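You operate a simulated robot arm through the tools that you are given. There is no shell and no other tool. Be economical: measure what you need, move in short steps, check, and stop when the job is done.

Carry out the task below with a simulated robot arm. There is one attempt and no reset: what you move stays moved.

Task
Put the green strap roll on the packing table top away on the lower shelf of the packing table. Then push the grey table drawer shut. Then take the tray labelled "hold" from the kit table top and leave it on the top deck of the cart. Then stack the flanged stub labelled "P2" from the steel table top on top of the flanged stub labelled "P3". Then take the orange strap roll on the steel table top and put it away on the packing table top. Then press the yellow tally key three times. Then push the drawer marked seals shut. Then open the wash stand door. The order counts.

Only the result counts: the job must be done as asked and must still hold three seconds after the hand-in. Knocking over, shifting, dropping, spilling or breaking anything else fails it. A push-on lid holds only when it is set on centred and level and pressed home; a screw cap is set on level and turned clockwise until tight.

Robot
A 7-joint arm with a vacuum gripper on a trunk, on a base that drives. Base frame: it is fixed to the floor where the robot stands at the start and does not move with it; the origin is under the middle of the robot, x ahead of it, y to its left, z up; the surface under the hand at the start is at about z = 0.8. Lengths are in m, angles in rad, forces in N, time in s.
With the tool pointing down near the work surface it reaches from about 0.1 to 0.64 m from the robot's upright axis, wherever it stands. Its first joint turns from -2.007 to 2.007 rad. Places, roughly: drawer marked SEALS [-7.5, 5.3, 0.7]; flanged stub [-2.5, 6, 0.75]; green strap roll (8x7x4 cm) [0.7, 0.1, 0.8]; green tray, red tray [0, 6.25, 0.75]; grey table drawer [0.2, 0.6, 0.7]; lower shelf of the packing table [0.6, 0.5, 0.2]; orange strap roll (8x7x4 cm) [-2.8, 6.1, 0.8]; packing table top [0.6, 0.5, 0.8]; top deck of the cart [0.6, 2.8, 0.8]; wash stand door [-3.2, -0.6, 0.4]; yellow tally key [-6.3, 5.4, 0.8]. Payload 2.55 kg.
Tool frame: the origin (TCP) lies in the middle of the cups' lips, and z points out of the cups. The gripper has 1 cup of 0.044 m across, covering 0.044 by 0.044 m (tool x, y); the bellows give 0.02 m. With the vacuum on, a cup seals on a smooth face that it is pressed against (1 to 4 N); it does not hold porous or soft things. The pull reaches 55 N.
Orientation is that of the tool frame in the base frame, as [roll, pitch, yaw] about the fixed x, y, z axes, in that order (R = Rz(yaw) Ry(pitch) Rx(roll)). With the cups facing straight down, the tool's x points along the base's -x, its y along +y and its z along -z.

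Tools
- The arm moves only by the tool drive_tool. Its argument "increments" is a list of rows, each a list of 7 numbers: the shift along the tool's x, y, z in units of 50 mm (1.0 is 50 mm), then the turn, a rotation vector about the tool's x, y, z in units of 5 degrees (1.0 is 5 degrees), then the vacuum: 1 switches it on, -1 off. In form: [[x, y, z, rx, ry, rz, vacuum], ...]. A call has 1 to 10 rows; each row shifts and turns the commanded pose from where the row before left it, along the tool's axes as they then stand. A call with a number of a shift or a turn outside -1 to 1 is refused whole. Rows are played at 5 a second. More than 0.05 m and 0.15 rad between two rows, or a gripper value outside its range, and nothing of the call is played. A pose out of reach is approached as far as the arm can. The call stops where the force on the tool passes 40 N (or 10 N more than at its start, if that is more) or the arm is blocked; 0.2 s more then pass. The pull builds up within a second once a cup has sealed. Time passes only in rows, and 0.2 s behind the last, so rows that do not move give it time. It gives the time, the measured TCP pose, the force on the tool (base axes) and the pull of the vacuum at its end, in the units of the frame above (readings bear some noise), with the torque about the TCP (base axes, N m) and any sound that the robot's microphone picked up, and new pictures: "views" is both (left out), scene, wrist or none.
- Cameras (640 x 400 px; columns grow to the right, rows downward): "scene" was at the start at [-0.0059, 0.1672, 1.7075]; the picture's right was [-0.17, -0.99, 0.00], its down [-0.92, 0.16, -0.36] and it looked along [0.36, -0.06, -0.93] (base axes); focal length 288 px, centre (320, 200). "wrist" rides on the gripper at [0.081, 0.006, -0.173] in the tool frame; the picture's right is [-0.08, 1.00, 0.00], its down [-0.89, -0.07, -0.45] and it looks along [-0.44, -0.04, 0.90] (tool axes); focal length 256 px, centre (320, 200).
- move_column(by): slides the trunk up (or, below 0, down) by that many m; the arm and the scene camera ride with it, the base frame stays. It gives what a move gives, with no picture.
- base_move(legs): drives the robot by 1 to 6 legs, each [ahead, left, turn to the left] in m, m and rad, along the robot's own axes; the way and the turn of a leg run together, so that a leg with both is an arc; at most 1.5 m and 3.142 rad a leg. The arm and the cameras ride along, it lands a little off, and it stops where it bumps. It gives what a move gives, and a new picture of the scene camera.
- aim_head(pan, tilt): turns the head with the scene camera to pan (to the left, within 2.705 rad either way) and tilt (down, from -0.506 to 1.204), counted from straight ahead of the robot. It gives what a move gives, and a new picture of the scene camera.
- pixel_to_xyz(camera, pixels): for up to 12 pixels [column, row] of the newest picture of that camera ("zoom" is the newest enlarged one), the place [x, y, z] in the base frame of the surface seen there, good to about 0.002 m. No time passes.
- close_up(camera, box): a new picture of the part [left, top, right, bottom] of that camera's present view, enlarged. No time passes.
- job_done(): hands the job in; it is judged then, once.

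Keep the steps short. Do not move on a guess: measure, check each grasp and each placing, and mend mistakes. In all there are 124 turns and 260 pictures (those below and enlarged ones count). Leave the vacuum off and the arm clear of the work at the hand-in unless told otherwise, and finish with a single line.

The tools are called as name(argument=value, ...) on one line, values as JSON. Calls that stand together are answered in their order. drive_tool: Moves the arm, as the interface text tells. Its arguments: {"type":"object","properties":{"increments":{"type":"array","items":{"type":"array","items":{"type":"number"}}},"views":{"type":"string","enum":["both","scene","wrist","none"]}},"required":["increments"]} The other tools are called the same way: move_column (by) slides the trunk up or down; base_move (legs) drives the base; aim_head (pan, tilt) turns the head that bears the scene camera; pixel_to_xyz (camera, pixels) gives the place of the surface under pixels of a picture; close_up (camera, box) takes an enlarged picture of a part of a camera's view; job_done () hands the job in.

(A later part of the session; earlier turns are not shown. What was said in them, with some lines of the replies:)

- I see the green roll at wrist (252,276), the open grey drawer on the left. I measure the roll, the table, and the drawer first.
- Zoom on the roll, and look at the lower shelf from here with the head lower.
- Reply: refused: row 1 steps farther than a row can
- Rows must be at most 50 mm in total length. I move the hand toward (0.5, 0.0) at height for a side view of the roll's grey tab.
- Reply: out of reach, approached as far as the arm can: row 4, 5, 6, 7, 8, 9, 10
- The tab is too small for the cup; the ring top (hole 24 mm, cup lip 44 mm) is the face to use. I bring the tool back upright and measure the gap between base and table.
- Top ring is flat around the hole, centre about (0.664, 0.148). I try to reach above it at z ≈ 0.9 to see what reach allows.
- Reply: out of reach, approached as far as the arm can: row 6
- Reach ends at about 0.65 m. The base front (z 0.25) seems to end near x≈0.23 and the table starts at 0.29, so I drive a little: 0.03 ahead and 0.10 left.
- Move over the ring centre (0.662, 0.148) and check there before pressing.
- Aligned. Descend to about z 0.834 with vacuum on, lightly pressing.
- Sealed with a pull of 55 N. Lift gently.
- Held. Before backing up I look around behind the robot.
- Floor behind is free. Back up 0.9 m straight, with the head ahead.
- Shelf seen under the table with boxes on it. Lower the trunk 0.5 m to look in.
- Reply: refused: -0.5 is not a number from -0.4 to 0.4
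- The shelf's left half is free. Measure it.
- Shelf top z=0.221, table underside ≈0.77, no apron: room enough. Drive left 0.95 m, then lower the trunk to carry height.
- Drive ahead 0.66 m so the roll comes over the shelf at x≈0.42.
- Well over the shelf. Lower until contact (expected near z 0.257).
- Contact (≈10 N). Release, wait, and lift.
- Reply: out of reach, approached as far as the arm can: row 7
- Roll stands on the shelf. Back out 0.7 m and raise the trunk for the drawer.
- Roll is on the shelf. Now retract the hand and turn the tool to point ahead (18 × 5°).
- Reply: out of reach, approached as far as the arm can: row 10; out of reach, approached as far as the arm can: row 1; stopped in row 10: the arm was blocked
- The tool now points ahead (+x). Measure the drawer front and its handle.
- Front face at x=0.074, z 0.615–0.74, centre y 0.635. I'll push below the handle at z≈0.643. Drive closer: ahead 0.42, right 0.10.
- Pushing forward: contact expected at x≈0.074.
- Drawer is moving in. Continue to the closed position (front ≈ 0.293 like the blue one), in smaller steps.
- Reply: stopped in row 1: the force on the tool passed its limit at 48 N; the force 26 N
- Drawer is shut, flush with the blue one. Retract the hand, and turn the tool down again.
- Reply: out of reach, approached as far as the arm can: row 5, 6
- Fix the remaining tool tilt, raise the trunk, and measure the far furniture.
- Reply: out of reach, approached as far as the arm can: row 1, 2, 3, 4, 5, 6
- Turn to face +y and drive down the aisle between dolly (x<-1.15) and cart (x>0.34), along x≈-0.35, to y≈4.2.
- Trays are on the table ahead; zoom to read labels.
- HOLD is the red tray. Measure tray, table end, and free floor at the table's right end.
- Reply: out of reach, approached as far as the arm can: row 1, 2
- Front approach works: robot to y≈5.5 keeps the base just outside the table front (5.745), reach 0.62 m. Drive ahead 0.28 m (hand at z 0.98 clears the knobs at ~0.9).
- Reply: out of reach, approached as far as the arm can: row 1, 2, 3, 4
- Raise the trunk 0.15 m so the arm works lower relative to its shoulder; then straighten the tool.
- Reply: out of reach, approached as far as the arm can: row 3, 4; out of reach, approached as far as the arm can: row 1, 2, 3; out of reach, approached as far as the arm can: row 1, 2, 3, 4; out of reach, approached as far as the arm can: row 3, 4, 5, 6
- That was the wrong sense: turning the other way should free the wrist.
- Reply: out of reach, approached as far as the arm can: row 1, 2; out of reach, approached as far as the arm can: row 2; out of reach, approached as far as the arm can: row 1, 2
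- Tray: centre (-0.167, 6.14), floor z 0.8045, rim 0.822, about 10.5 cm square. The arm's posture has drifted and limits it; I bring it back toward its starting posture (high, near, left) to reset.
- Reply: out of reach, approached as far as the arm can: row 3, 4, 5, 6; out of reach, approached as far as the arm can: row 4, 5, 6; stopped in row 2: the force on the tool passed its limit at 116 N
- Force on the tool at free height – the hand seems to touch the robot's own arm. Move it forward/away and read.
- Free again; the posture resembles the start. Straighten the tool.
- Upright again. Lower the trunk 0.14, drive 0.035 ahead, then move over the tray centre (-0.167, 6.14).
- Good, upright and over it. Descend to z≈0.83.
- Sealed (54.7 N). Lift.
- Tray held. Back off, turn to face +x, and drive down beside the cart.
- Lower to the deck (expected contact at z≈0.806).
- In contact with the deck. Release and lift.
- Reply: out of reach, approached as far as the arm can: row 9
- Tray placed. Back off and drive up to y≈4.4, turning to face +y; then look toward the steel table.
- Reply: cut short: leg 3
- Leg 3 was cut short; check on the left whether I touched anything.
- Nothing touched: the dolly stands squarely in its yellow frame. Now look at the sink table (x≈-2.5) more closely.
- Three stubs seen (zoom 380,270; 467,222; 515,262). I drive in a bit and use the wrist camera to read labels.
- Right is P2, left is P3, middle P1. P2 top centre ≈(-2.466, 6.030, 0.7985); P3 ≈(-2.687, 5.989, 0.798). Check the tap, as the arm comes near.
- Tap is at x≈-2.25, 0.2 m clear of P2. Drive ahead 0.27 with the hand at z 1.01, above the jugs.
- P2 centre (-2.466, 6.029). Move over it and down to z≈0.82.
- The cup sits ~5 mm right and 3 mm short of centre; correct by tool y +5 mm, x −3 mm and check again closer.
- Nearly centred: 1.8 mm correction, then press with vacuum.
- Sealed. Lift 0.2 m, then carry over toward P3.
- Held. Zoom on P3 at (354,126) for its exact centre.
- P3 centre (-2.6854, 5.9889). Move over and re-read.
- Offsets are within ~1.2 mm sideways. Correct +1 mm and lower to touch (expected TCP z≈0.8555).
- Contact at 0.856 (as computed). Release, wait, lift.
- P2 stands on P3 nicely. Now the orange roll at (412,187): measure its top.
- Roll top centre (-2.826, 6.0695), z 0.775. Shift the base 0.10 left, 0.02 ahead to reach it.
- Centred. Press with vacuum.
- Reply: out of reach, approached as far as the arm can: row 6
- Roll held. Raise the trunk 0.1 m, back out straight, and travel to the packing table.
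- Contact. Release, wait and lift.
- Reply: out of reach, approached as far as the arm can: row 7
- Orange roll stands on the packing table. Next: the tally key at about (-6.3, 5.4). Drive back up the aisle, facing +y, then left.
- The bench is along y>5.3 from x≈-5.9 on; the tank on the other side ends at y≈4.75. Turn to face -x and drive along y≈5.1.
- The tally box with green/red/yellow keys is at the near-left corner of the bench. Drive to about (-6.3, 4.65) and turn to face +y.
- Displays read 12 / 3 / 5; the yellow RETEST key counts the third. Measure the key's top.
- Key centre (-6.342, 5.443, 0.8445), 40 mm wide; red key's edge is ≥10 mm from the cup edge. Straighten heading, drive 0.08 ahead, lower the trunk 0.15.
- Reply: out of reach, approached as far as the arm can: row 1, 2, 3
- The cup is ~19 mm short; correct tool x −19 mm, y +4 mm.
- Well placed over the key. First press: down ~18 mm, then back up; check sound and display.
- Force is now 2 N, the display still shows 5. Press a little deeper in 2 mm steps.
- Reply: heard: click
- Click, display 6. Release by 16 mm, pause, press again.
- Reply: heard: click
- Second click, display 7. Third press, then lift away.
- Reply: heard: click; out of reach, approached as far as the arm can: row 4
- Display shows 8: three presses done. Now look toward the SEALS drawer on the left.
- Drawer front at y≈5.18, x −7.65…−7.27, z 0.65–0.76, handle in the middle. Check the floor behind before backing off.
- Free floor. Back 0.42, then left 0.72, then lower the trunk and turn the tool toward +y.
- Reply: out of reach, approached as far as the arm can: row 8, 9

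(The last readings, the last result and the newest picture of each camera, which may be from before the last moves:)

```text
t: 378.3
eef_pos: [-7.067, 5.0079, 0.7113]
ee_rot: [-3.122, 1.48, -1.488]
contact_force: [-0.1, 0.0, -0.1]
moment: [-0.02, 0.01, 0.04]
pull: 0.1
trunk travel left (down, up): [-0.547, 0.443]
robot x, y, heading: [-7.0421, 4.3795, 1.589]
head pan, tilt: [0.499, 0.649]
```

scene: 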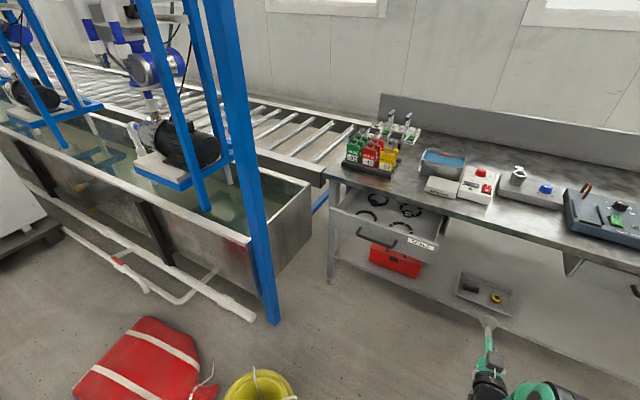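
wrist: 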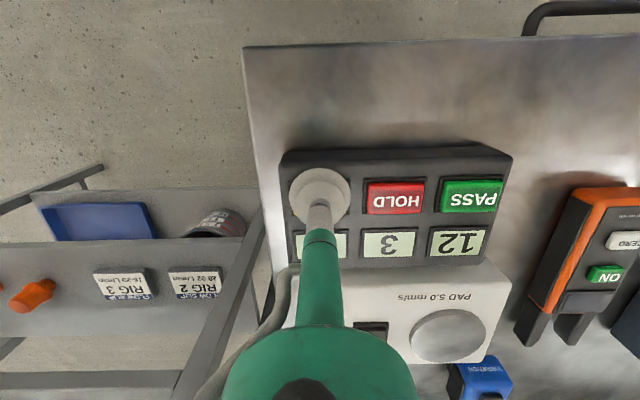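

Tool now points +y. Measure the drawer front.

pixel_to_xyz(camera="scene", pixels=[[432, 255], [425, 240], [350, 220], [365, 235], [375, 242], [410, 245], [428, 262], [395, 240], [245, 320], [255, 375]])

close_up(camera="scene", box=[310, 175, 470, 285])

```text
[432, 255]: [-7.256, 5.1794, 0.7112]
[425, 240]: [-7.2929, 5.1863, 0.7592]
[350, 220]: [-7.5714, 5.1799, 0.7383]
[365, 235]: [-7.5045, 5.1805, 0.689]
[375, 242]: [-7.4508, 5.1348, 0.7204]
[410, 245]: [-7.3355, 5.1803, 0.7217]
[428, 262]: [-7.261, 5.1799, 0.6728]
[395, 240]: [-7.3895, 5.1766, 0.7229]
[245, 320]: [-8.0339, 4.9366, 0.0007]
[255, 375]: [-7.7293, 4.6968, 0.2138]
```

```text
3.64 times, centred on (390, 230) of scene
```

zoom: 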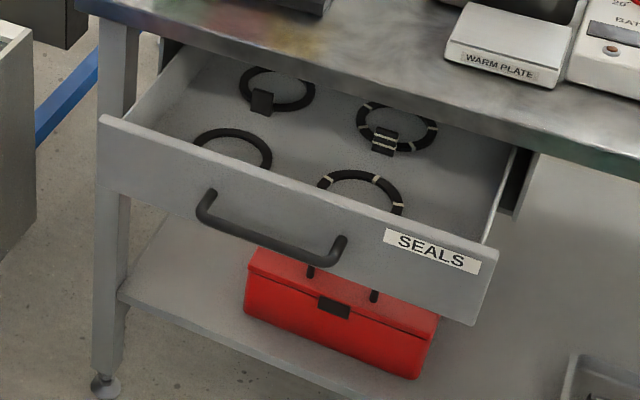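

Push right of the handle at x≈-7.34, z≈0.70. Shift base left 0.15 and ahead 0.13, hand left 0.12.

base_move(legs=[[0, 0.15, -0.015], [0.12, 0, 0]])

drive_tool(increments=[[0.15, 0.8, 0, 0, 0, 0, -1], [0, 0.8, 0, 0, 0, 0, -1], [0, 0.8, 0, 0, 0, 0, -1]], views="both")

```text
t: 380.5
eef_pos: [-7.2081, 5.1291, 0.7116]
ee_rot: [-3.12, 1.478, -1.5]
contact_force: [0.4, -0.4, -0.4]
moment: [0.0, 0.0, 0.0]
pull: 0.0
trunk travel left (down, up): [-0.547, 0.443]
robot x, y, heading: [-7.1931, 4.5043, 1.572]
head pan, tilt: [0.499, 0.649]
```

scene: 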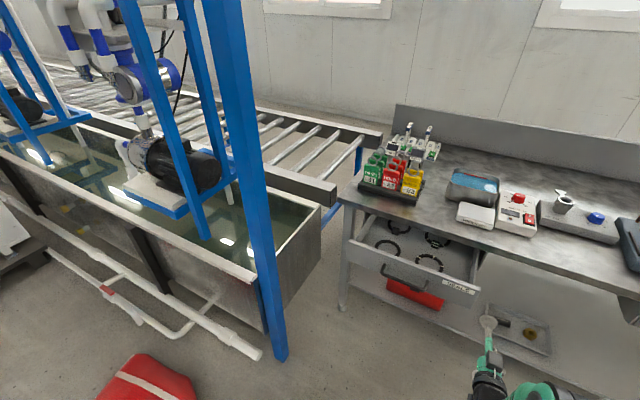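

```text
t: 381.3
eef_pos: [-7.3296, 5.1219, 0.7046]
ee_rot: [-3.108, 1.479, -1.491]
contact_force: [0.0, 0.5, 0.2]
moment: [0.0, -0.01, 0.01]
pull: 0.0
trunk travel left (down, up): [-0.547, 0.443]
robot x, y, heading: [-7.1946, 4.5029, 1.575]
head pan, tilt: [0.499, 0.649]
```

scene: 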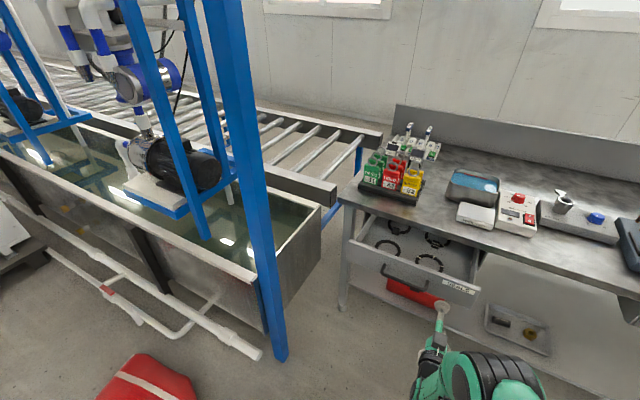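
wrist: 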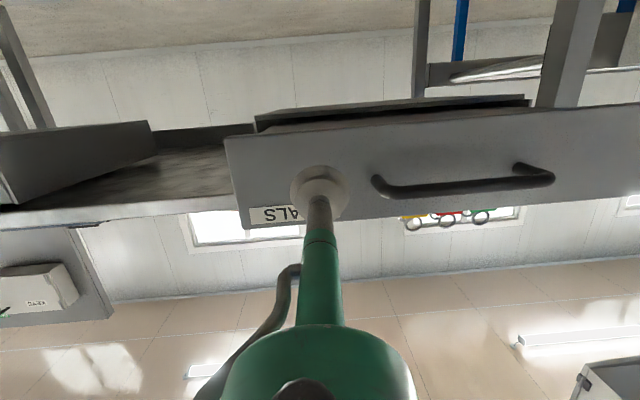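

Cup is in front of the right part of the drawer front, clear of the handle. Push with the arm.

drive_tool(increments=[[0, 0, 0.8, 0, 0, 0, -1], [0, 0, 0.6, 0, 0, 0, -1], [0, 0, 0.6, 0, 0, 0, -1], [0, 0, 0.6, 0, 0, 0, -1]], views="scene")

```text
t: 382.3
eef_pos: [-7.3344, 5.2509, 0.6915]
ee_rot: [-3.117, 1.477, -1.497]
contact_force: [0.5, 0.2, -0.7]
moment: [-0.01, 0.01, -0.03]
pull: 0.1
trunk travel left (down, up): [-0.547, 0.443]
robot x, y, heading: [-7.1915, 4.5058, 1.574]
head pan, tilt: [0.499, 0.649]
```

scene: 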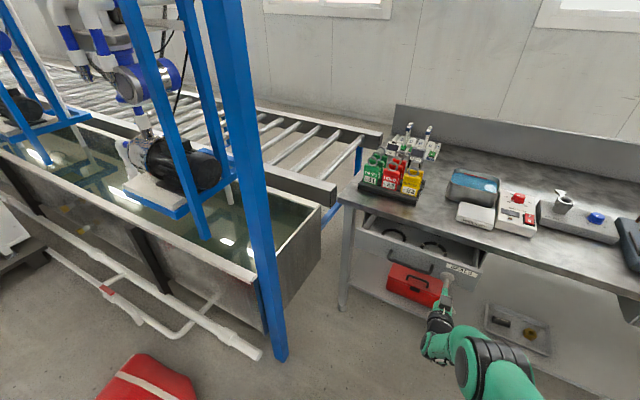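

Moving in. Continue in smaller steps, lifting slightly to offset the downward drift.

drive_tool(increments=[[-0.1, 0, 0.6, 0, 0, 0, -1], [-0.05, 0, 0.6, 0, 0, 0, -1], [0, 0, 0.4, 0, 0, 0, -1], [0, 0, 0.3, 0, 0, 0, -1], [0, 0, 0.2, 0, 0, 0, -1]], views="scene")

```text
t: 383.5
eef_pos: [-7.3399, 5.3567, 0.689]
ee_rot: [-3.12, 1.48, -1.501]
contact_force: [-0.1, -0.5, -0.5]
moment: [0.04, -0.02, -0.04]
pull: 0.1
trunk travel left (down, up): [-0.547, 0.443]
robot x, y, heading: [-7.196, 4.5037, 1.571]
head pan, tilt: [0.499, 0.649]
```

scene: 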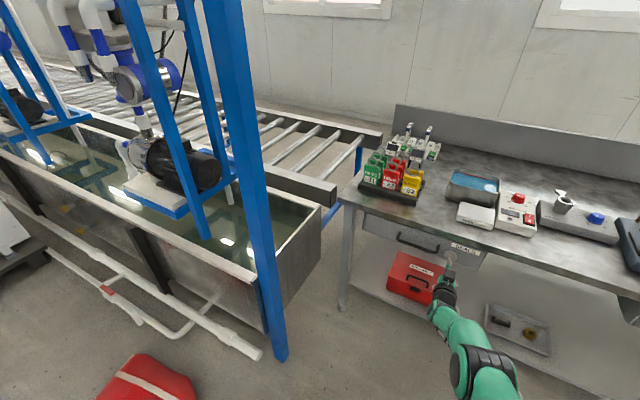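

drive_tool(increments=[[0, 0, 0.2, 0, 0, 0, -1], [0, 0, 0.2, 0, 0, 0, -1], [0, 0, 0.2, 0, 0, 0, -1], [0, 0, 0.2, 0, 0, 0, -1]], views="scene")

pixel_to_xyz(camera="scene", pixels=[[380, 232], [460, 248], [430, 245], [375, 225], [475, 255]])

```text
t: 384.2
eef_pos: [-7.3407, 5.3755, 0.6868]
ee_rot: [-3.115, 1.48, -1.497]
contact_force: [1.4, -14.4, 5.6]
moment: [-0.14, -0.07, 0.04]
pull: 0.0
trunk travel left (down, up): [-0.547, 0.443]
robot x, y, heading: [-7.1933, 4.5017, 1.574]
head pan, tilt: [0.499, 0.649]
stopped in row 3: the force on the tool passed its limit at 42 N (the readings are from after the stop); the commanded pose is now the measured one
```

scene: 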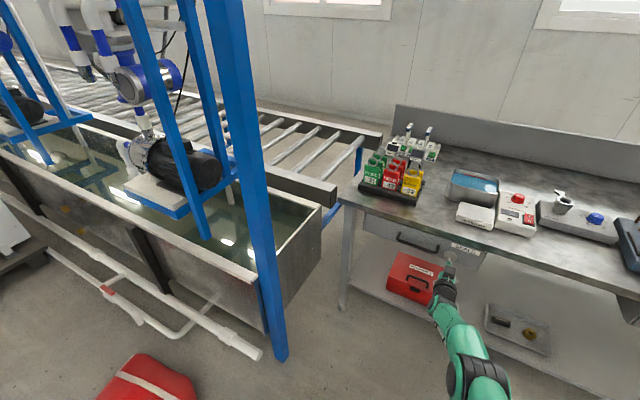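

```text
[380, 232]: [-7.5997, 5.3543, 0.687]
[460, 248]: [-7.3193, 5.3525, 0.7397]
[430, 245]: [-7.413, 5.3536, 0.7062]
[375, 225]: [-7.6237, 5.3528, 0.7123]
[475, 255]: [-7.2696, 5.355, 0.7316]
```

Drawer is shut (front at 5.353, like its neighbours). Retract, raise the trunk, and start the way to the wash stand.

drive_tool(increments=[[0, 0, -0.6, 0, 0, 0, -1], [0, 0, -1, 0, 0, 0, -1], [0, 0, -1, 0, 0, 0, -1], [0, 0, -1, 0, 0, 0, -1], [0, 0, -1, 0, 0, 0, -1], [0, 0, -0.8, 0, 0, 0, -1]], views="none")

base_move(legs=[[-0.12, 0, 0]])

move_column(by=0.4)

base_move(legs=[[0, 0, -1.572], [0.9, 0, 0], [0.9, 0.72, 0], [1.3, 0, 0], [1.3, 0, 0]])

```text
t: 385.6
eef_pos: [-7.3269, 5.1076, 0.7089]
ee_rot: [-3.122, 1.478, -1.506]
contact_force: [0.0, -0.1, -0.1]
moment: [-0.02, 0.01, 0.04]
pull: 0.1
trunk travel left (down, up): [-0.547, 0.443]
robot x, y, heading: [-7.1923, 4.5033, 1.576]
head pan, tilt: [0.499, 0.649]
```

```text
t: 386.9
eef_pos: [-7.3278, 4.985, 0.7096]
ee_rot: [-3.118, 1.477, -1.497]
contact_force: [-0.7, 0.6, -0.6]
moment: [0.0, 0.02, -0.02]
pull: 0.0
trunk travel left (down, up): [-0.547, 0.443]
robot x, y, heading: [-7.1928, 4.3799, 1.577]
head pan, tilt: [0.499, 0.649]
```

scene: 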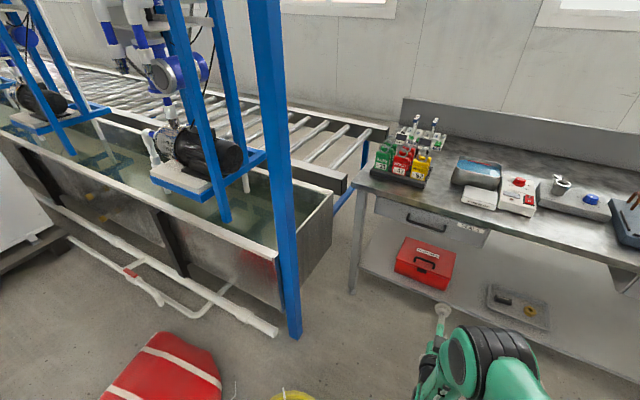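

```text
t: 390.7
eef_pos: [-7.3293, 4.985, 1.1097]
ee_rot: [-3.119, 1.477, -1.498]
contact_force: [0.4, 0.1, -0.5]
moment: [0.01, -0.01, 0.0]
pull: 0.0
trunk travel left (down, up): [-0.947, 0.043]
robot x, y, heading: [-7.1926, 4.3793, 1.574]
head pan, tilt: [0.499, 0.649]
```

```text
t: 416.9
eef_pos: [-2.2088, 5.1694, 1.1096]
ee_rot: [-3.119, 1.479, -3.073]
contact_force: [0.4, 0.6, -0.2]
moment: [0.03, 0.01, -0.01]
pull: 0.1
trunk travel left (down, up): [-0.947, 0.043]
robot x, y, heading: [-2.814, 5.0355, 0.006]
head pan, tilt: [0.499, 0.649]
```

scene: 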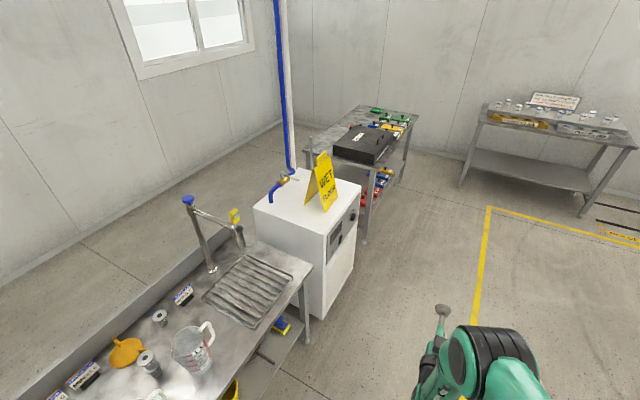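

base_move(legs=[[0.8, -0.55, 0], [1.35, 0, -0.006], [0, -1.5, 0], [0, -1.5, 0], [-0.2, -0.5, 0], [0, 0, -1.571]])

aim_head(pan=-0.9, tilt=0.45)

```text
t: 448.8
eef_pos: [-0.6827, 0.3975, 1.1107]
ee_rot: [-3.121, 1.478, 1.662]
contact_force: [1.0, 0.4, -0.7]
moment: [0.02, 0.0, 0.01]
pull: 0.0
trunk travel left (down, up): [-0.947, 0.043]
robot x, y, heading: [-0.8325, 0.9988, -1.544]
head pan, tilt: [0.499, 0.649]
```

scene: 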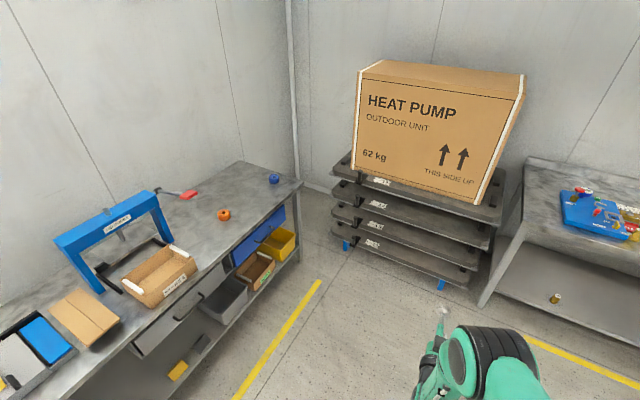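

```text
t: 450.4
eef_pos: [-0.6838, 0.3985, 1.1089]
ee_rot: [-3.119, 1.478, 1.663]
contact_force: [0.8, 0.1, -0.6]
moment: [-0.01, -0.01, -0.01]
pull: 0.0
trunk travel left (down, up): [-0.947, 0.043]
robot x, y, heading: [-0.8284, 0.9991, -1.549]
head pan, tilt: [-0.901, 0.45]
5 turns are left
```

scene: 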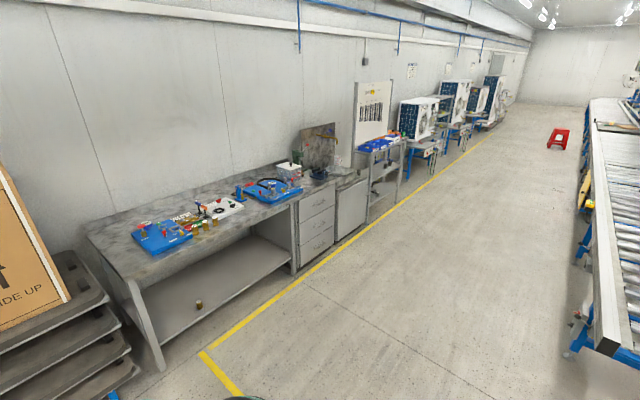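

Five turns left, so I combine: measure the stand from here, drive in front of the door (x≈-3.2), lower the trunk to door height, and take pictures with a grid of measurements.

pixel_to_xyz(camera="scene", pixels=[[340, 215], [352, 205], [364, 195], [350, 185], [345, 230], [315, 215], [315, 240], [336, 180], [366, 178], [370, 200], [330, 190], [360, 215]])

close_up(camera="scene", box=[290, 130, 410, 260])

base_move(legs=[[0, -1.2, -0.022], [0, -1.3, 0]])

move_column(by=-0.4)

move_column(by=-0.25)

aim_head(pan=0.0, tilt=0.4)

pixel_to_xyz(camera="scene", pixels=[[200, 160], [260, 160], [320, 160], [380, 160], [200, 210], [260, 210], [320, 210], [380, 210], [200, 260], [260, 260], [320, 260], [440, 200]])

close_up(camera="scene", box=[160, 90, 480, 290])

drive_tool(increments=[[0, 0, 0, 0, 0, 0, -1]], views="wrist")

pixel_to_xyz(camera="wrist", pixels=[[260, 60], [320, 60], [380, 60], [440, 60], [200, 60], [260, 130], [320, 130], [380, 130], [440, 130], [200, 130], [400, 190], [240, 190]])

```text
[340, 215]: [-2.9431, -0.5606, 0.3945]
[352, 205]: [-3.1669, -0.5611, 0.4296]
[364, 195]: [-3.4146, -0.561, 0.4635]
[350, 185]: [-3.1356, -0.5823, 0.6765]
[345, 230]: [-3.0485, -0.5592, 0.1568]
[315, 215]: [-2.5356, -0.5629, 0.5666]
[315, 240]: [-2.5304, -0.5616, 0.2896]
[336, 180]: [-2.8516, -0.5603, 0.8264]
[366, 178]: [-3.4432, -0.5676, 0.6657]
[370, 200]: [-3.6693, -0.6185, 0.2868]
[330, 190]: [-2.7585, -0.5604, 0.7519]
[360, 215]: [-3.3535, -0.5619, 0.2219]
```

```text
3.08 times, centred on (350, 195) of scene
```

zoom: 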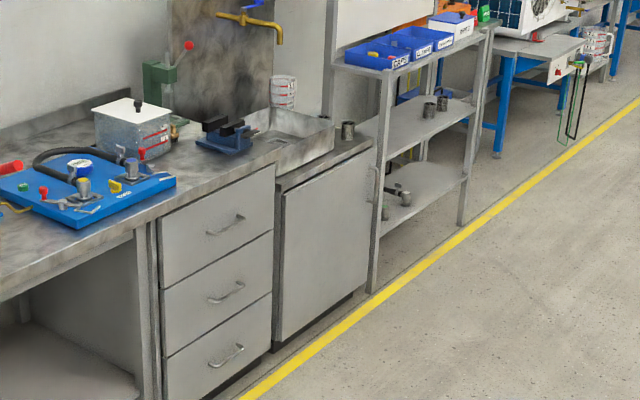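

```text
t: 462.5
eef_pos: [-3.1839, 0.3775, 1.1078]
ee_rot: [-3.121, 1.481, 1.635]
contact_force: [0.2, 0.1, 0.6]
moment: [-0.01, 0.0, -0.01]
pull: 0.0
trunk travel left (down, up): [-0.947, 0.043]
robot x, y, heading: [-3.3184, 0.982, -1.568]
head pan, tilt: [-0.901, 0.45]
```

scene: 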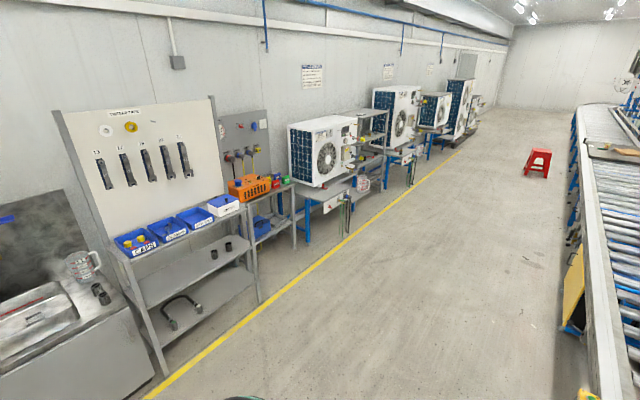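

```text
t: 466.3
eef_pos: [-3.1835, 0.3782, 0.7086]
ee_rot: [-3.121, 1.477, 1.635]
contact_force: [-0.1, -0.3, 0.1]
moment: [-0.01, -0.01, 0.02]
pull: 0.0
trunk travel left (down, up): [-0.547, 0.443]
robot x, y, heading: [-3.3174, 0.9819, -1.567]
head pan, tilt: [-0.901, 0.45]
```

```text
t: 468.9
eef_pos: [-3.1845, 0.378, 0.4591]
ee_rot: [-3.12, 1.479, 1.635]
contact_force: [-0.3, -0.4, -0.1]
moment: [-0.02, -0.03, 0.03]
pull: 0.1
trunk travel left (down, up): [-0.297, 0.693]
robot x, y, heading: [-3.3155, 0.9871, -1.577]
head pan, tilt: [-0.901, 0.45]
```

```text
t: 470.1
eef_pos: [-3.1838, 0.3784, 0.4587]
ee_rot: [-3.12, 1.479, 1.635]
contact_force: [-0.7, -0.2, 0.4]
moment: [-0.01, 0.01, 0.04]
pull: 0.1
trunk travel left (down, up): [-0.297, 0.693]
robot x, y, heading: [-3.3141, 0.9826, -1.573]
head pan, tilt: [0.0, 0.4]
```

scene: 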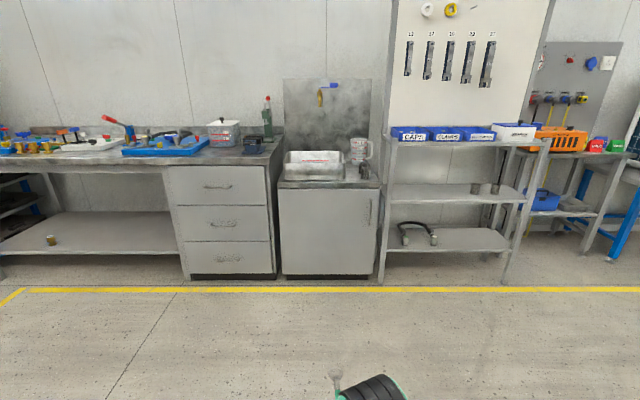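

```text
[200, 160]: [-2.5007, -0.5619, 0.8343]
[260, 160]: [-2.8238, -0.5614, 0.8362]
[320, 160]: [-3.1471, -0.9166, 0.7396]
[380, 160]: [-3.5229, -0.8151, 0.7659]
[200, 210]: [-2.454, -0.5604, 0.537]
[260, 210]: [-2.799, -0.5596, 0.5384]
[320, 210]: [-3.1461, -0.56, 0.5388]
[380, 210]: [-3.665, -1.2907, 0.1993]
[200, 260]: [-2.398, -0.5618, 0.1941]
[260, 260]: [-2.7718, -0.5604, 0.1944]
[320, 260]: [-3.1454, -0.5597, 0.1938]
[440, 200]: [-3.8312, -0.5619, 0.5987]
```

```text
2.00 times, centred on (320, 190) of scene
```

zoom: 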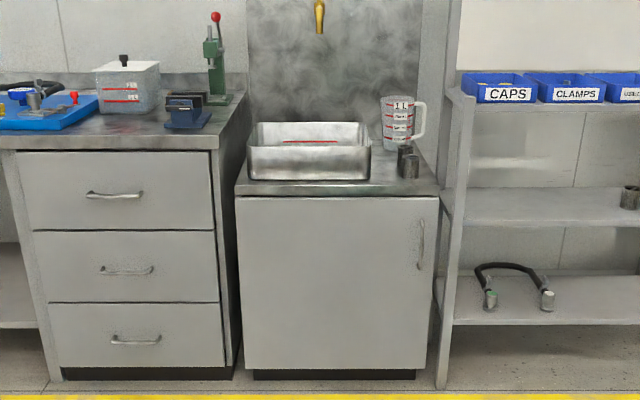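

```text
t: 470.5
eef_pos: [-3.1825, 0.3785, 0.4589]
ee_rot: [-3.121, 1.478, 1.635]
contact_force: [-0.7, -0.6, 0.0]
moment: [0.0, 0.0, -0.03]
pull: 0.1
trunk travel left (down, up): [-0.297, 0.693]
robot x, y, heading: [-3.3167, 0.9793, -1.57]
head pan, tilt: [0.0, 0.4]
```

wrist: 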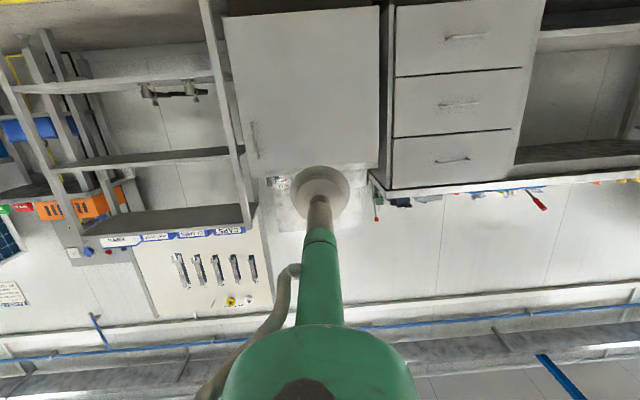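

```text
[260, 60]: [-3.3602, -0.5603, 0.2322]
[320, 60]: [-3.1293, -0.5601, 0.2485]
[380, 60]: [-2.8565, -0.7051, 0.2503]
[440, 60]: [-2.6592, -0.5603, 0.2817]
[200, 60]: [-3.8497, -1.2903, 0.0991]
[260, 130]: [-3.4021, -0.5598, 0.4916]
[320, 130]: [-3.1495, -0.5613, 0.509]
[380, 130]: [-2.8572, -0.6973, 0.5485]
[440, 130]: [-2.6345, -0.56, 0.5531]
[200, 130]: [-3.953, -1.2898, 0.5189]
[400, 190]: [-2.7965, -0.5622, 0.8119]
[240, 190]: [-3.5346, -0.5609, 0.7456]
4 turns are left
```

Door face is at y=-0.560, x −2.905 (hinge side) to −3.487, handle at x≈-3.44. Plan: level the tool, grip the face at x≈-3.365, z≈0.46, then swing the whole robot on an arc about the hinge. First level, drive up, and press with vacuum.

drive_tool(increments=[[0, 0, 0, 0, -0.5, 0, -1], [0, 0, 0, 0, -0.5, 0, -1], [0, 0, 0, 0.48, 0, 0, -1]], views="none")

base_move(legs=[[0.45, -0.1825, 0], [0.435, 0, 0]])

drive_tool(increments=[[0, 0, 0.7, 0, 0, 0, 1], [0, 0, 0, 0, 0, 0, 1]], views="none")

drive_tool(increments=[[0, 0, 0.08, 0, 0, 0, 1], [0, 0, 0.08, 0, 0, 0, 1], [0, 0, 0.08, 0, 0, 0, 1], [0, 0, 0.08, 0, 0, 0, 1], [0, 0, 0.08, 0, 0, 0, 1], [0, 0, 0.06, 0, 0, 0, 1], [0, 0, 0.06, 0, 0, 0, 1], [0, 0, 0.06, 0, 0, 0, 1], [0, 0, 0, 0, 0, 0, 1], [0, 0, 0, 0, 0, 0, 1]], views="wrist")

drive_tool(increments=[[0, 0, 0, 0, 0, 0, 1], [0, 0, 0, 0, 0, 0, 1]], views="scene")

```text
t: 471.3
eef_pos: [-3.1839, 0.3782, 0.4594]
ee_rot: [-2.791, 1.566, 1.924]
contact_force: [-0.1, 0.3, 0.3]
moment: [-0.01, -0.01, -0.01]
pull: 0.0
trunk travel left (down, up): [-0.297, 0.693]
robot x, y, heading: [-3.3143, 0.9904, -1.574]
head pan, tilt: [0.0, 0.4]
```

```text
t: 476.5
eef_pos: [-3.3791, -0.5172, 0.4591]
ee_rot: [-2.762, 1.564, 1.944]
contact_force: [-0.3, -0.2, 0.2]
moment: [-0.01, 0.0, -0.01]
pull: 0.2
trunk travel left (down, up): [-0.297, 0.693]
robot x, y, heading: [-3.5092, 0.0879, -1.58]
head pan, tilt: [0.0, 0.4]
```

scene: 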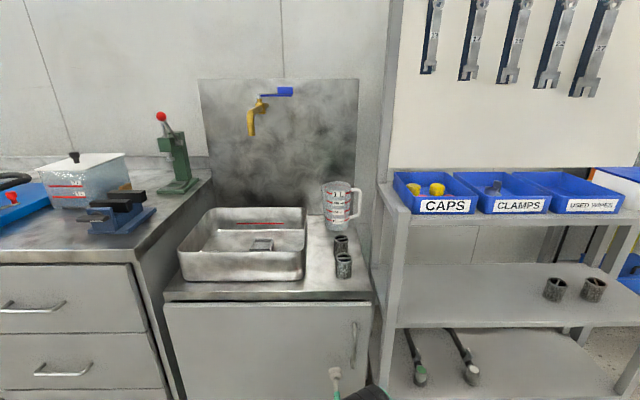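

```text
t: 477.1
eef_pos: [-3.3789, -0.5519, 0.4599]
ee_rot: [-2.762, 1.566, 1.945]
contact_force: [0.0, -0.2, 0.2]
moment: [0.02, 0.0, -0.01]
pull: 0.1
trunk travel left (down, up): [-0.297, 0.693]
robot x, y, heading: [-3.5086, 0.0893, -1.578]
head pan, tilt: [0.0, 0.4]
```

```text
t: 478.1
eef_pos: [-3.3768, -0.5628, 0.4624]
ee_rot: [-0.879, 1.566, -2.456]
contact_force: [-3.6, 14.4, 11.9]
moment: [0.18, 0.1, 0.39]
pull: 54.5
trunk travel left (down, up): [-0.297, 0.693]
robot x, y, heading: [-3.506, 0.0869, -1.581]
head pan, tilt: [0.0, 0.4]
stopped in row 4: the force on the tool passed its limit at 43 N (the readings are from after the stop); the commanded pose is now the measured one
```

wrist: 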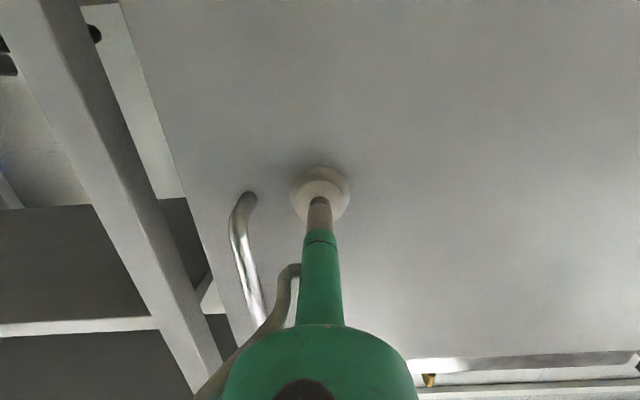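

```text
t: 478.7
eef_pos: [-3.3783, -0.5648, 0.4623]
ee_rot: [-0.968, 1.568, -2.543]
contact_force: [-3.1, 10.9, 14.5]
moment: [0.19, 0.32, 0.3]
pull: 54.5
trunk travel left (down, up): [-0.297, 0.693]
robot x, y, heading: [-3.5049, 0.0894, -1.58]
head pan, tilt: [0.0, 0.4]
3 turns are left
```

scene: 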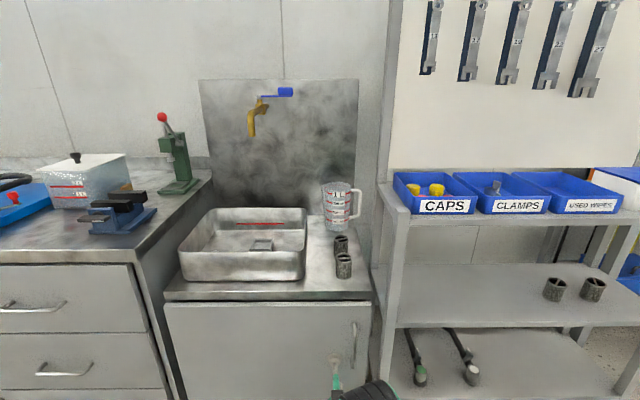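

Sealed (54.5 N). The hinge lies 0.6475 ahead and 0.607 left of the robot; swing about it in arcs of 0.235 rad, checking the pull on the way.

base_move(legs=[[-0.1426, 0.1522, -0.235], [-0.1426, 0.1522, -0.235], [-0.1426, 0.1522, -0.235]])

drive_tool(increments=[[0, 0, 0, 0, 0, 0, 1]], views="wrist")

base_move(legs=[[-0.1426, 0.1522, -0.235], [-0.1426, 0.1522, -0.235], [-0.1426, 0.1522, -0.235]])

drive_tool(increments=[[0, 0, 0, 0, 0, 0, 1]], views="wrist")

aim_head(pan=0.2, tilt=0.8)

pixel_to_xyz(camera="wrist", pixels=[[400, 60], [480, 60], [320, 100], [560, 100], [240, 100], [400, 150], [480, 150], [560, 200], [200, 60], [160, 100]])

pixel_to_xyz(camera="scene", pixels=[[320, 320], [280, 300], [240, 280], [200, 260], [360, 340], [320, 260], [280, 240], [240, 220], [360, 300], [300, 350], [150, 250], [100, 250]])

```text
t: 482.8
eef_pos: [-3.2621, -0.2544, 0.4587]
ee_rot: [-2.323, 1.564, 1.682]
contact_force: [13.5, -11.2, 2.4]
moment: [-0.07, -0.06, -0.15]
pull: 54.7
trunk travel left (down, up): [-0.297, 0.693]
robot x, y, heading: [-2.9329, 0.323, -2.29]
head pan, tilt: [0.0, 0.4]
```

scene: 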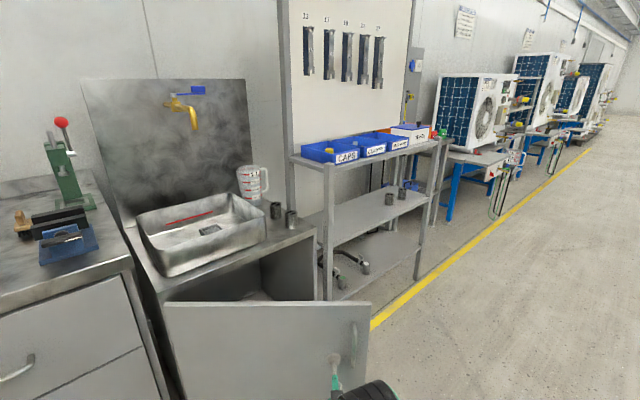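

```text
t: 483.2
eef_pos: [-3.2633, -0.2547, 0.4583]
ee_rot: [-2.346, 1.565, 1.657]
contact_force: [0.5, -0.1, -1.1]
moment: [0.19, 0.29, -0.09]
pull: 54.7
trunk travel left (down, up): [-0.297, 0.693]
robot x, y, heading: [-2.9357, 0.3269, -2.29]
head pan, tilt: [0.0, 0.4]
```

wrist: 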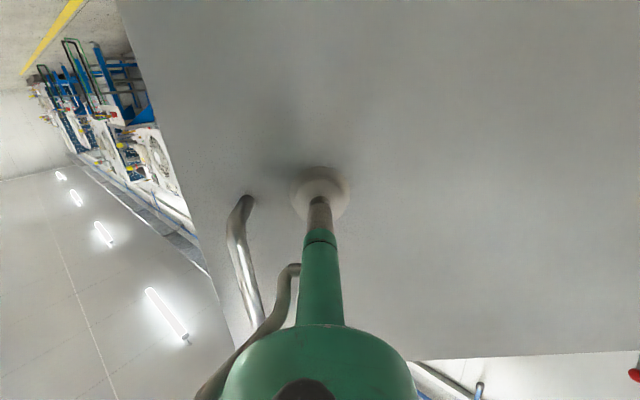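

```text
t: 487.3
eef_pos: [-2.9826, -0.0946, 0.458]
ee_rot: [-2.356, 1.564, 0.946]
contact_force: [-0.2, -3.0, 0.3]
moment: [0.28, 0.07, 0.09]
pull: 55.6
trunk travel left (down, up): [-0.297, 0.693]
robot x, y, heading: [-2.3591, 0.1318, -2.996]
head pan, tilt: [0.0, 0.4]
```

scene: 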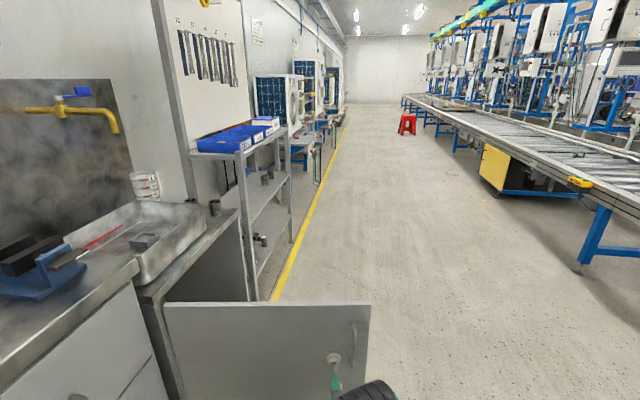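

```text
t: 487.7
eef_pos: [-2.9804, -0.0942, 0.4599]
ee_rot: [-2.349, 1.566, 0.949]
contact_force: [-0.5, -0.5, 0.3]
moment: [0.04, 0.02, 0.09]
pull: 54.8
trunk travel left (down, up): [-0.297, 0.693]
robot x, y, heading: [-2.3541, 0.1345, -2.995]
head pan, tilt: [0.0, 0.4]
```

wrist: 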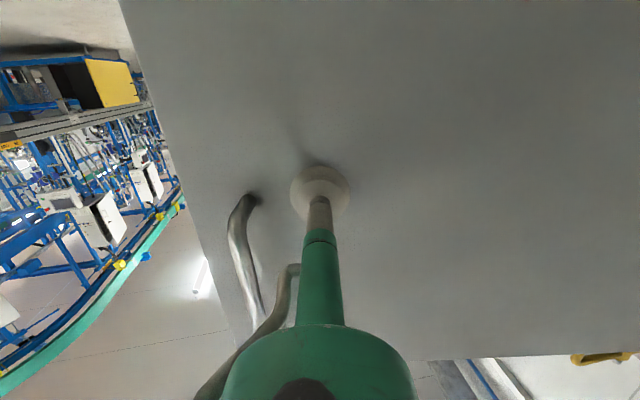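

```text
t: 488.6
eef_pos: [-2.9804, -0.0944, 0.4578]
ee_rot: [-2.38, 1.566, 0.919]
contact_force: [0.2, 0.6, -0.5]
moment: [0.05, 0.06, 0.07]
pull: 54.6
trunk travel left (down, up): [-0.297, 0.693]
robot x, y, heading: [-2.3534, 0.1355, -2.995]
head pan, tilt: [0.201, 0.799]
```

scene: 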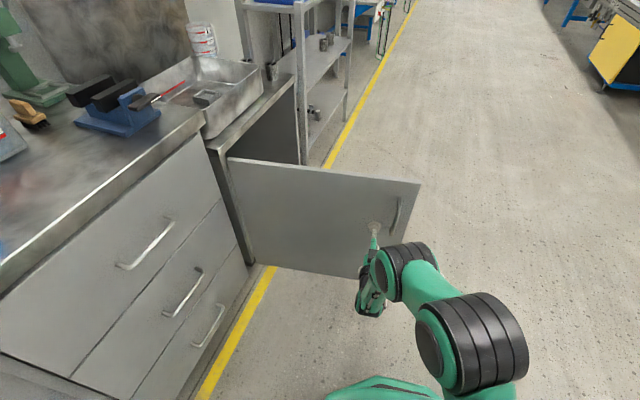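

```text
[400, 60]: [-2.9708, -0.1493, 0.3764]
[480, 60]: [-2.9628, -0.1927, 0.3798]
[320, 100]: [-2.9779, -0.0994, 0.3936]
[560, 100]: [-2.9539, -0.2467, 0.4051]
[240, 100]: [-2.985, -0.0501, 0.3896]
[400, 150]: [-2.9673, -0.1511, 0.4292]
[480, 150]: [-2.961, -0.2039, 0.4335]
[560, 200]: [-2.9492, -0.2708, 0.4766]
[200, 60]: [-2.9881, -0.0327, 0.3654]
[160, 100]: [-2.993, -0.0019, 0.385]
```

```text
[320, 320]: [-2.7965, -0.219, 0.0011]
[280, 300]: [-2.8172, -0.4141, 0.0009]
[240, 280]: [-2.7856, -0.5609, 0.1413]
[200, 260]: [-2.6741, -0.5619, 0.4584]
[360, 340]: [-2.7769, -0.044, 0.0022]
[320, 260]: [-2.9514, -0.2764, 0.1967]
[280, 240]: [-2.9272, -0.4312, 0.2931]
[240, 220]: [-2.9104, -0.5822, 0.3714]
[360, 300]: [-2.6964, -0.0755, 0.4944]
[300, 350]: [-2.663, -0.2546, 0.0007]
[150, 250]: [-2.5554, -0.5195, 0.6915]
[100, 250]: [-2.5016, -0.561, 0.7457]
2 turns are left
```

The door stands open about 81°, cup still sealed. Release, wait, retract straight back, back off, and check that it stays.

drive_tool(increments=[[0, 0, 0, 0, 0, 0, -1], [0, 0, 0, 0, 0, 0, -1], [0, 0, 0, 0, 0, 0, -1], [0, 0, 0, 0, 0, 0, -1], [0, 0, 0, 0, 0, 0, -1], [0, 0, -0.2, 0, 0, 0, -1], [0, 0, -0.4, 0, 0, 0, -1], [0, 0, -0.6, 0, 0, 0, -1]], views="none")

base_move(legs=[[-0.25, 0, 0]])

drive_tool(increments=[[0, 0, 0, 0, 0, 0, -1], [0, 0, 0, 0, 0, 0, -1], [0, 0, 0, 0, 0, 0, -1]], views="scene")

```text
t: 490.4
eef_pos: [-2.9234, -0.0857, 0.4582]
ee_rot: [-2.352, 1.564, 0.946]
contact_force: [-0.4, 0.2, 0.2]
moment: [-0.02, 0.01, -0.01]
pull: 0.0
trunk travel left (down, up): [-0.297, 0.693]
robot x, y, heading: [-2.3554, 0.1372, -2.993]
head pan, tilt: [0.201, 0.799]
```

```text
t: 492.2
eef_pos: [-2.6742, -0.051, 0.4586]
ee_rot: [-2.4, 1.564, 0.905]
contact_force: [1.0, -0.1, -0.1]
moment: [-0.03, -0.02, 0.03]
pull: 0.0
trunk travel left (down, up): [-0.297, 0.693]
robot x, y, heading: [-2.1058, 0.1706, -2.988]
head pan, tilt: [0.201, 0.799]
```

scene: 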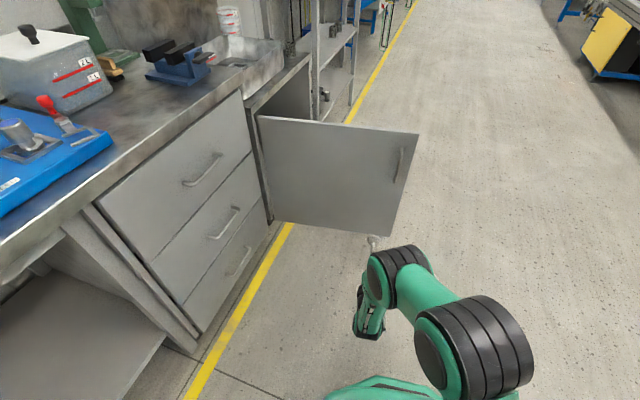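

```text
t: 493.0
eef_pos: [-2.6735, -0.0515, 0.4579]
ee_rot: [-2.39, 1.563, 0.914]
contact_force: [0.6, 0.0, 0.8]
moment: [-0.01, 0.02, -0.01]
pull: 0.0
trunk travel left (down, up): [-0.297, 0.693]
robot x, y, heading: [-2.1057, 0.1707, -2.993]
head pan, tilt: [0.201, 0.799]
1 turns are left
```

scene: 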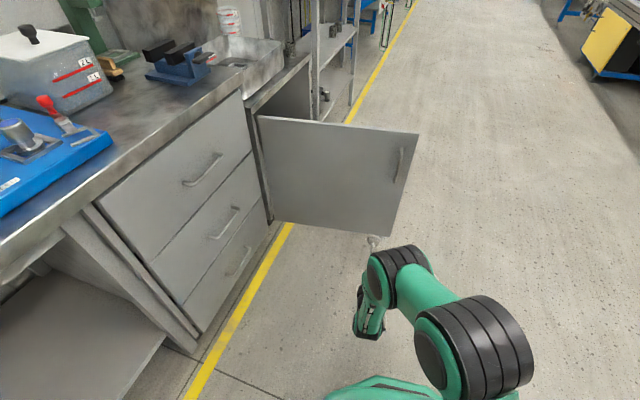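

The door stays open, the vacuum is off and the arm is clear, so I hand in the job.

job_done()

```text
The job is handed in.
```

All eight steps were carried out in the order asked and the job is handed in; each step was checked when it was done, and the wash stand door was left open about 80° with the vacuum off and the arm clear.
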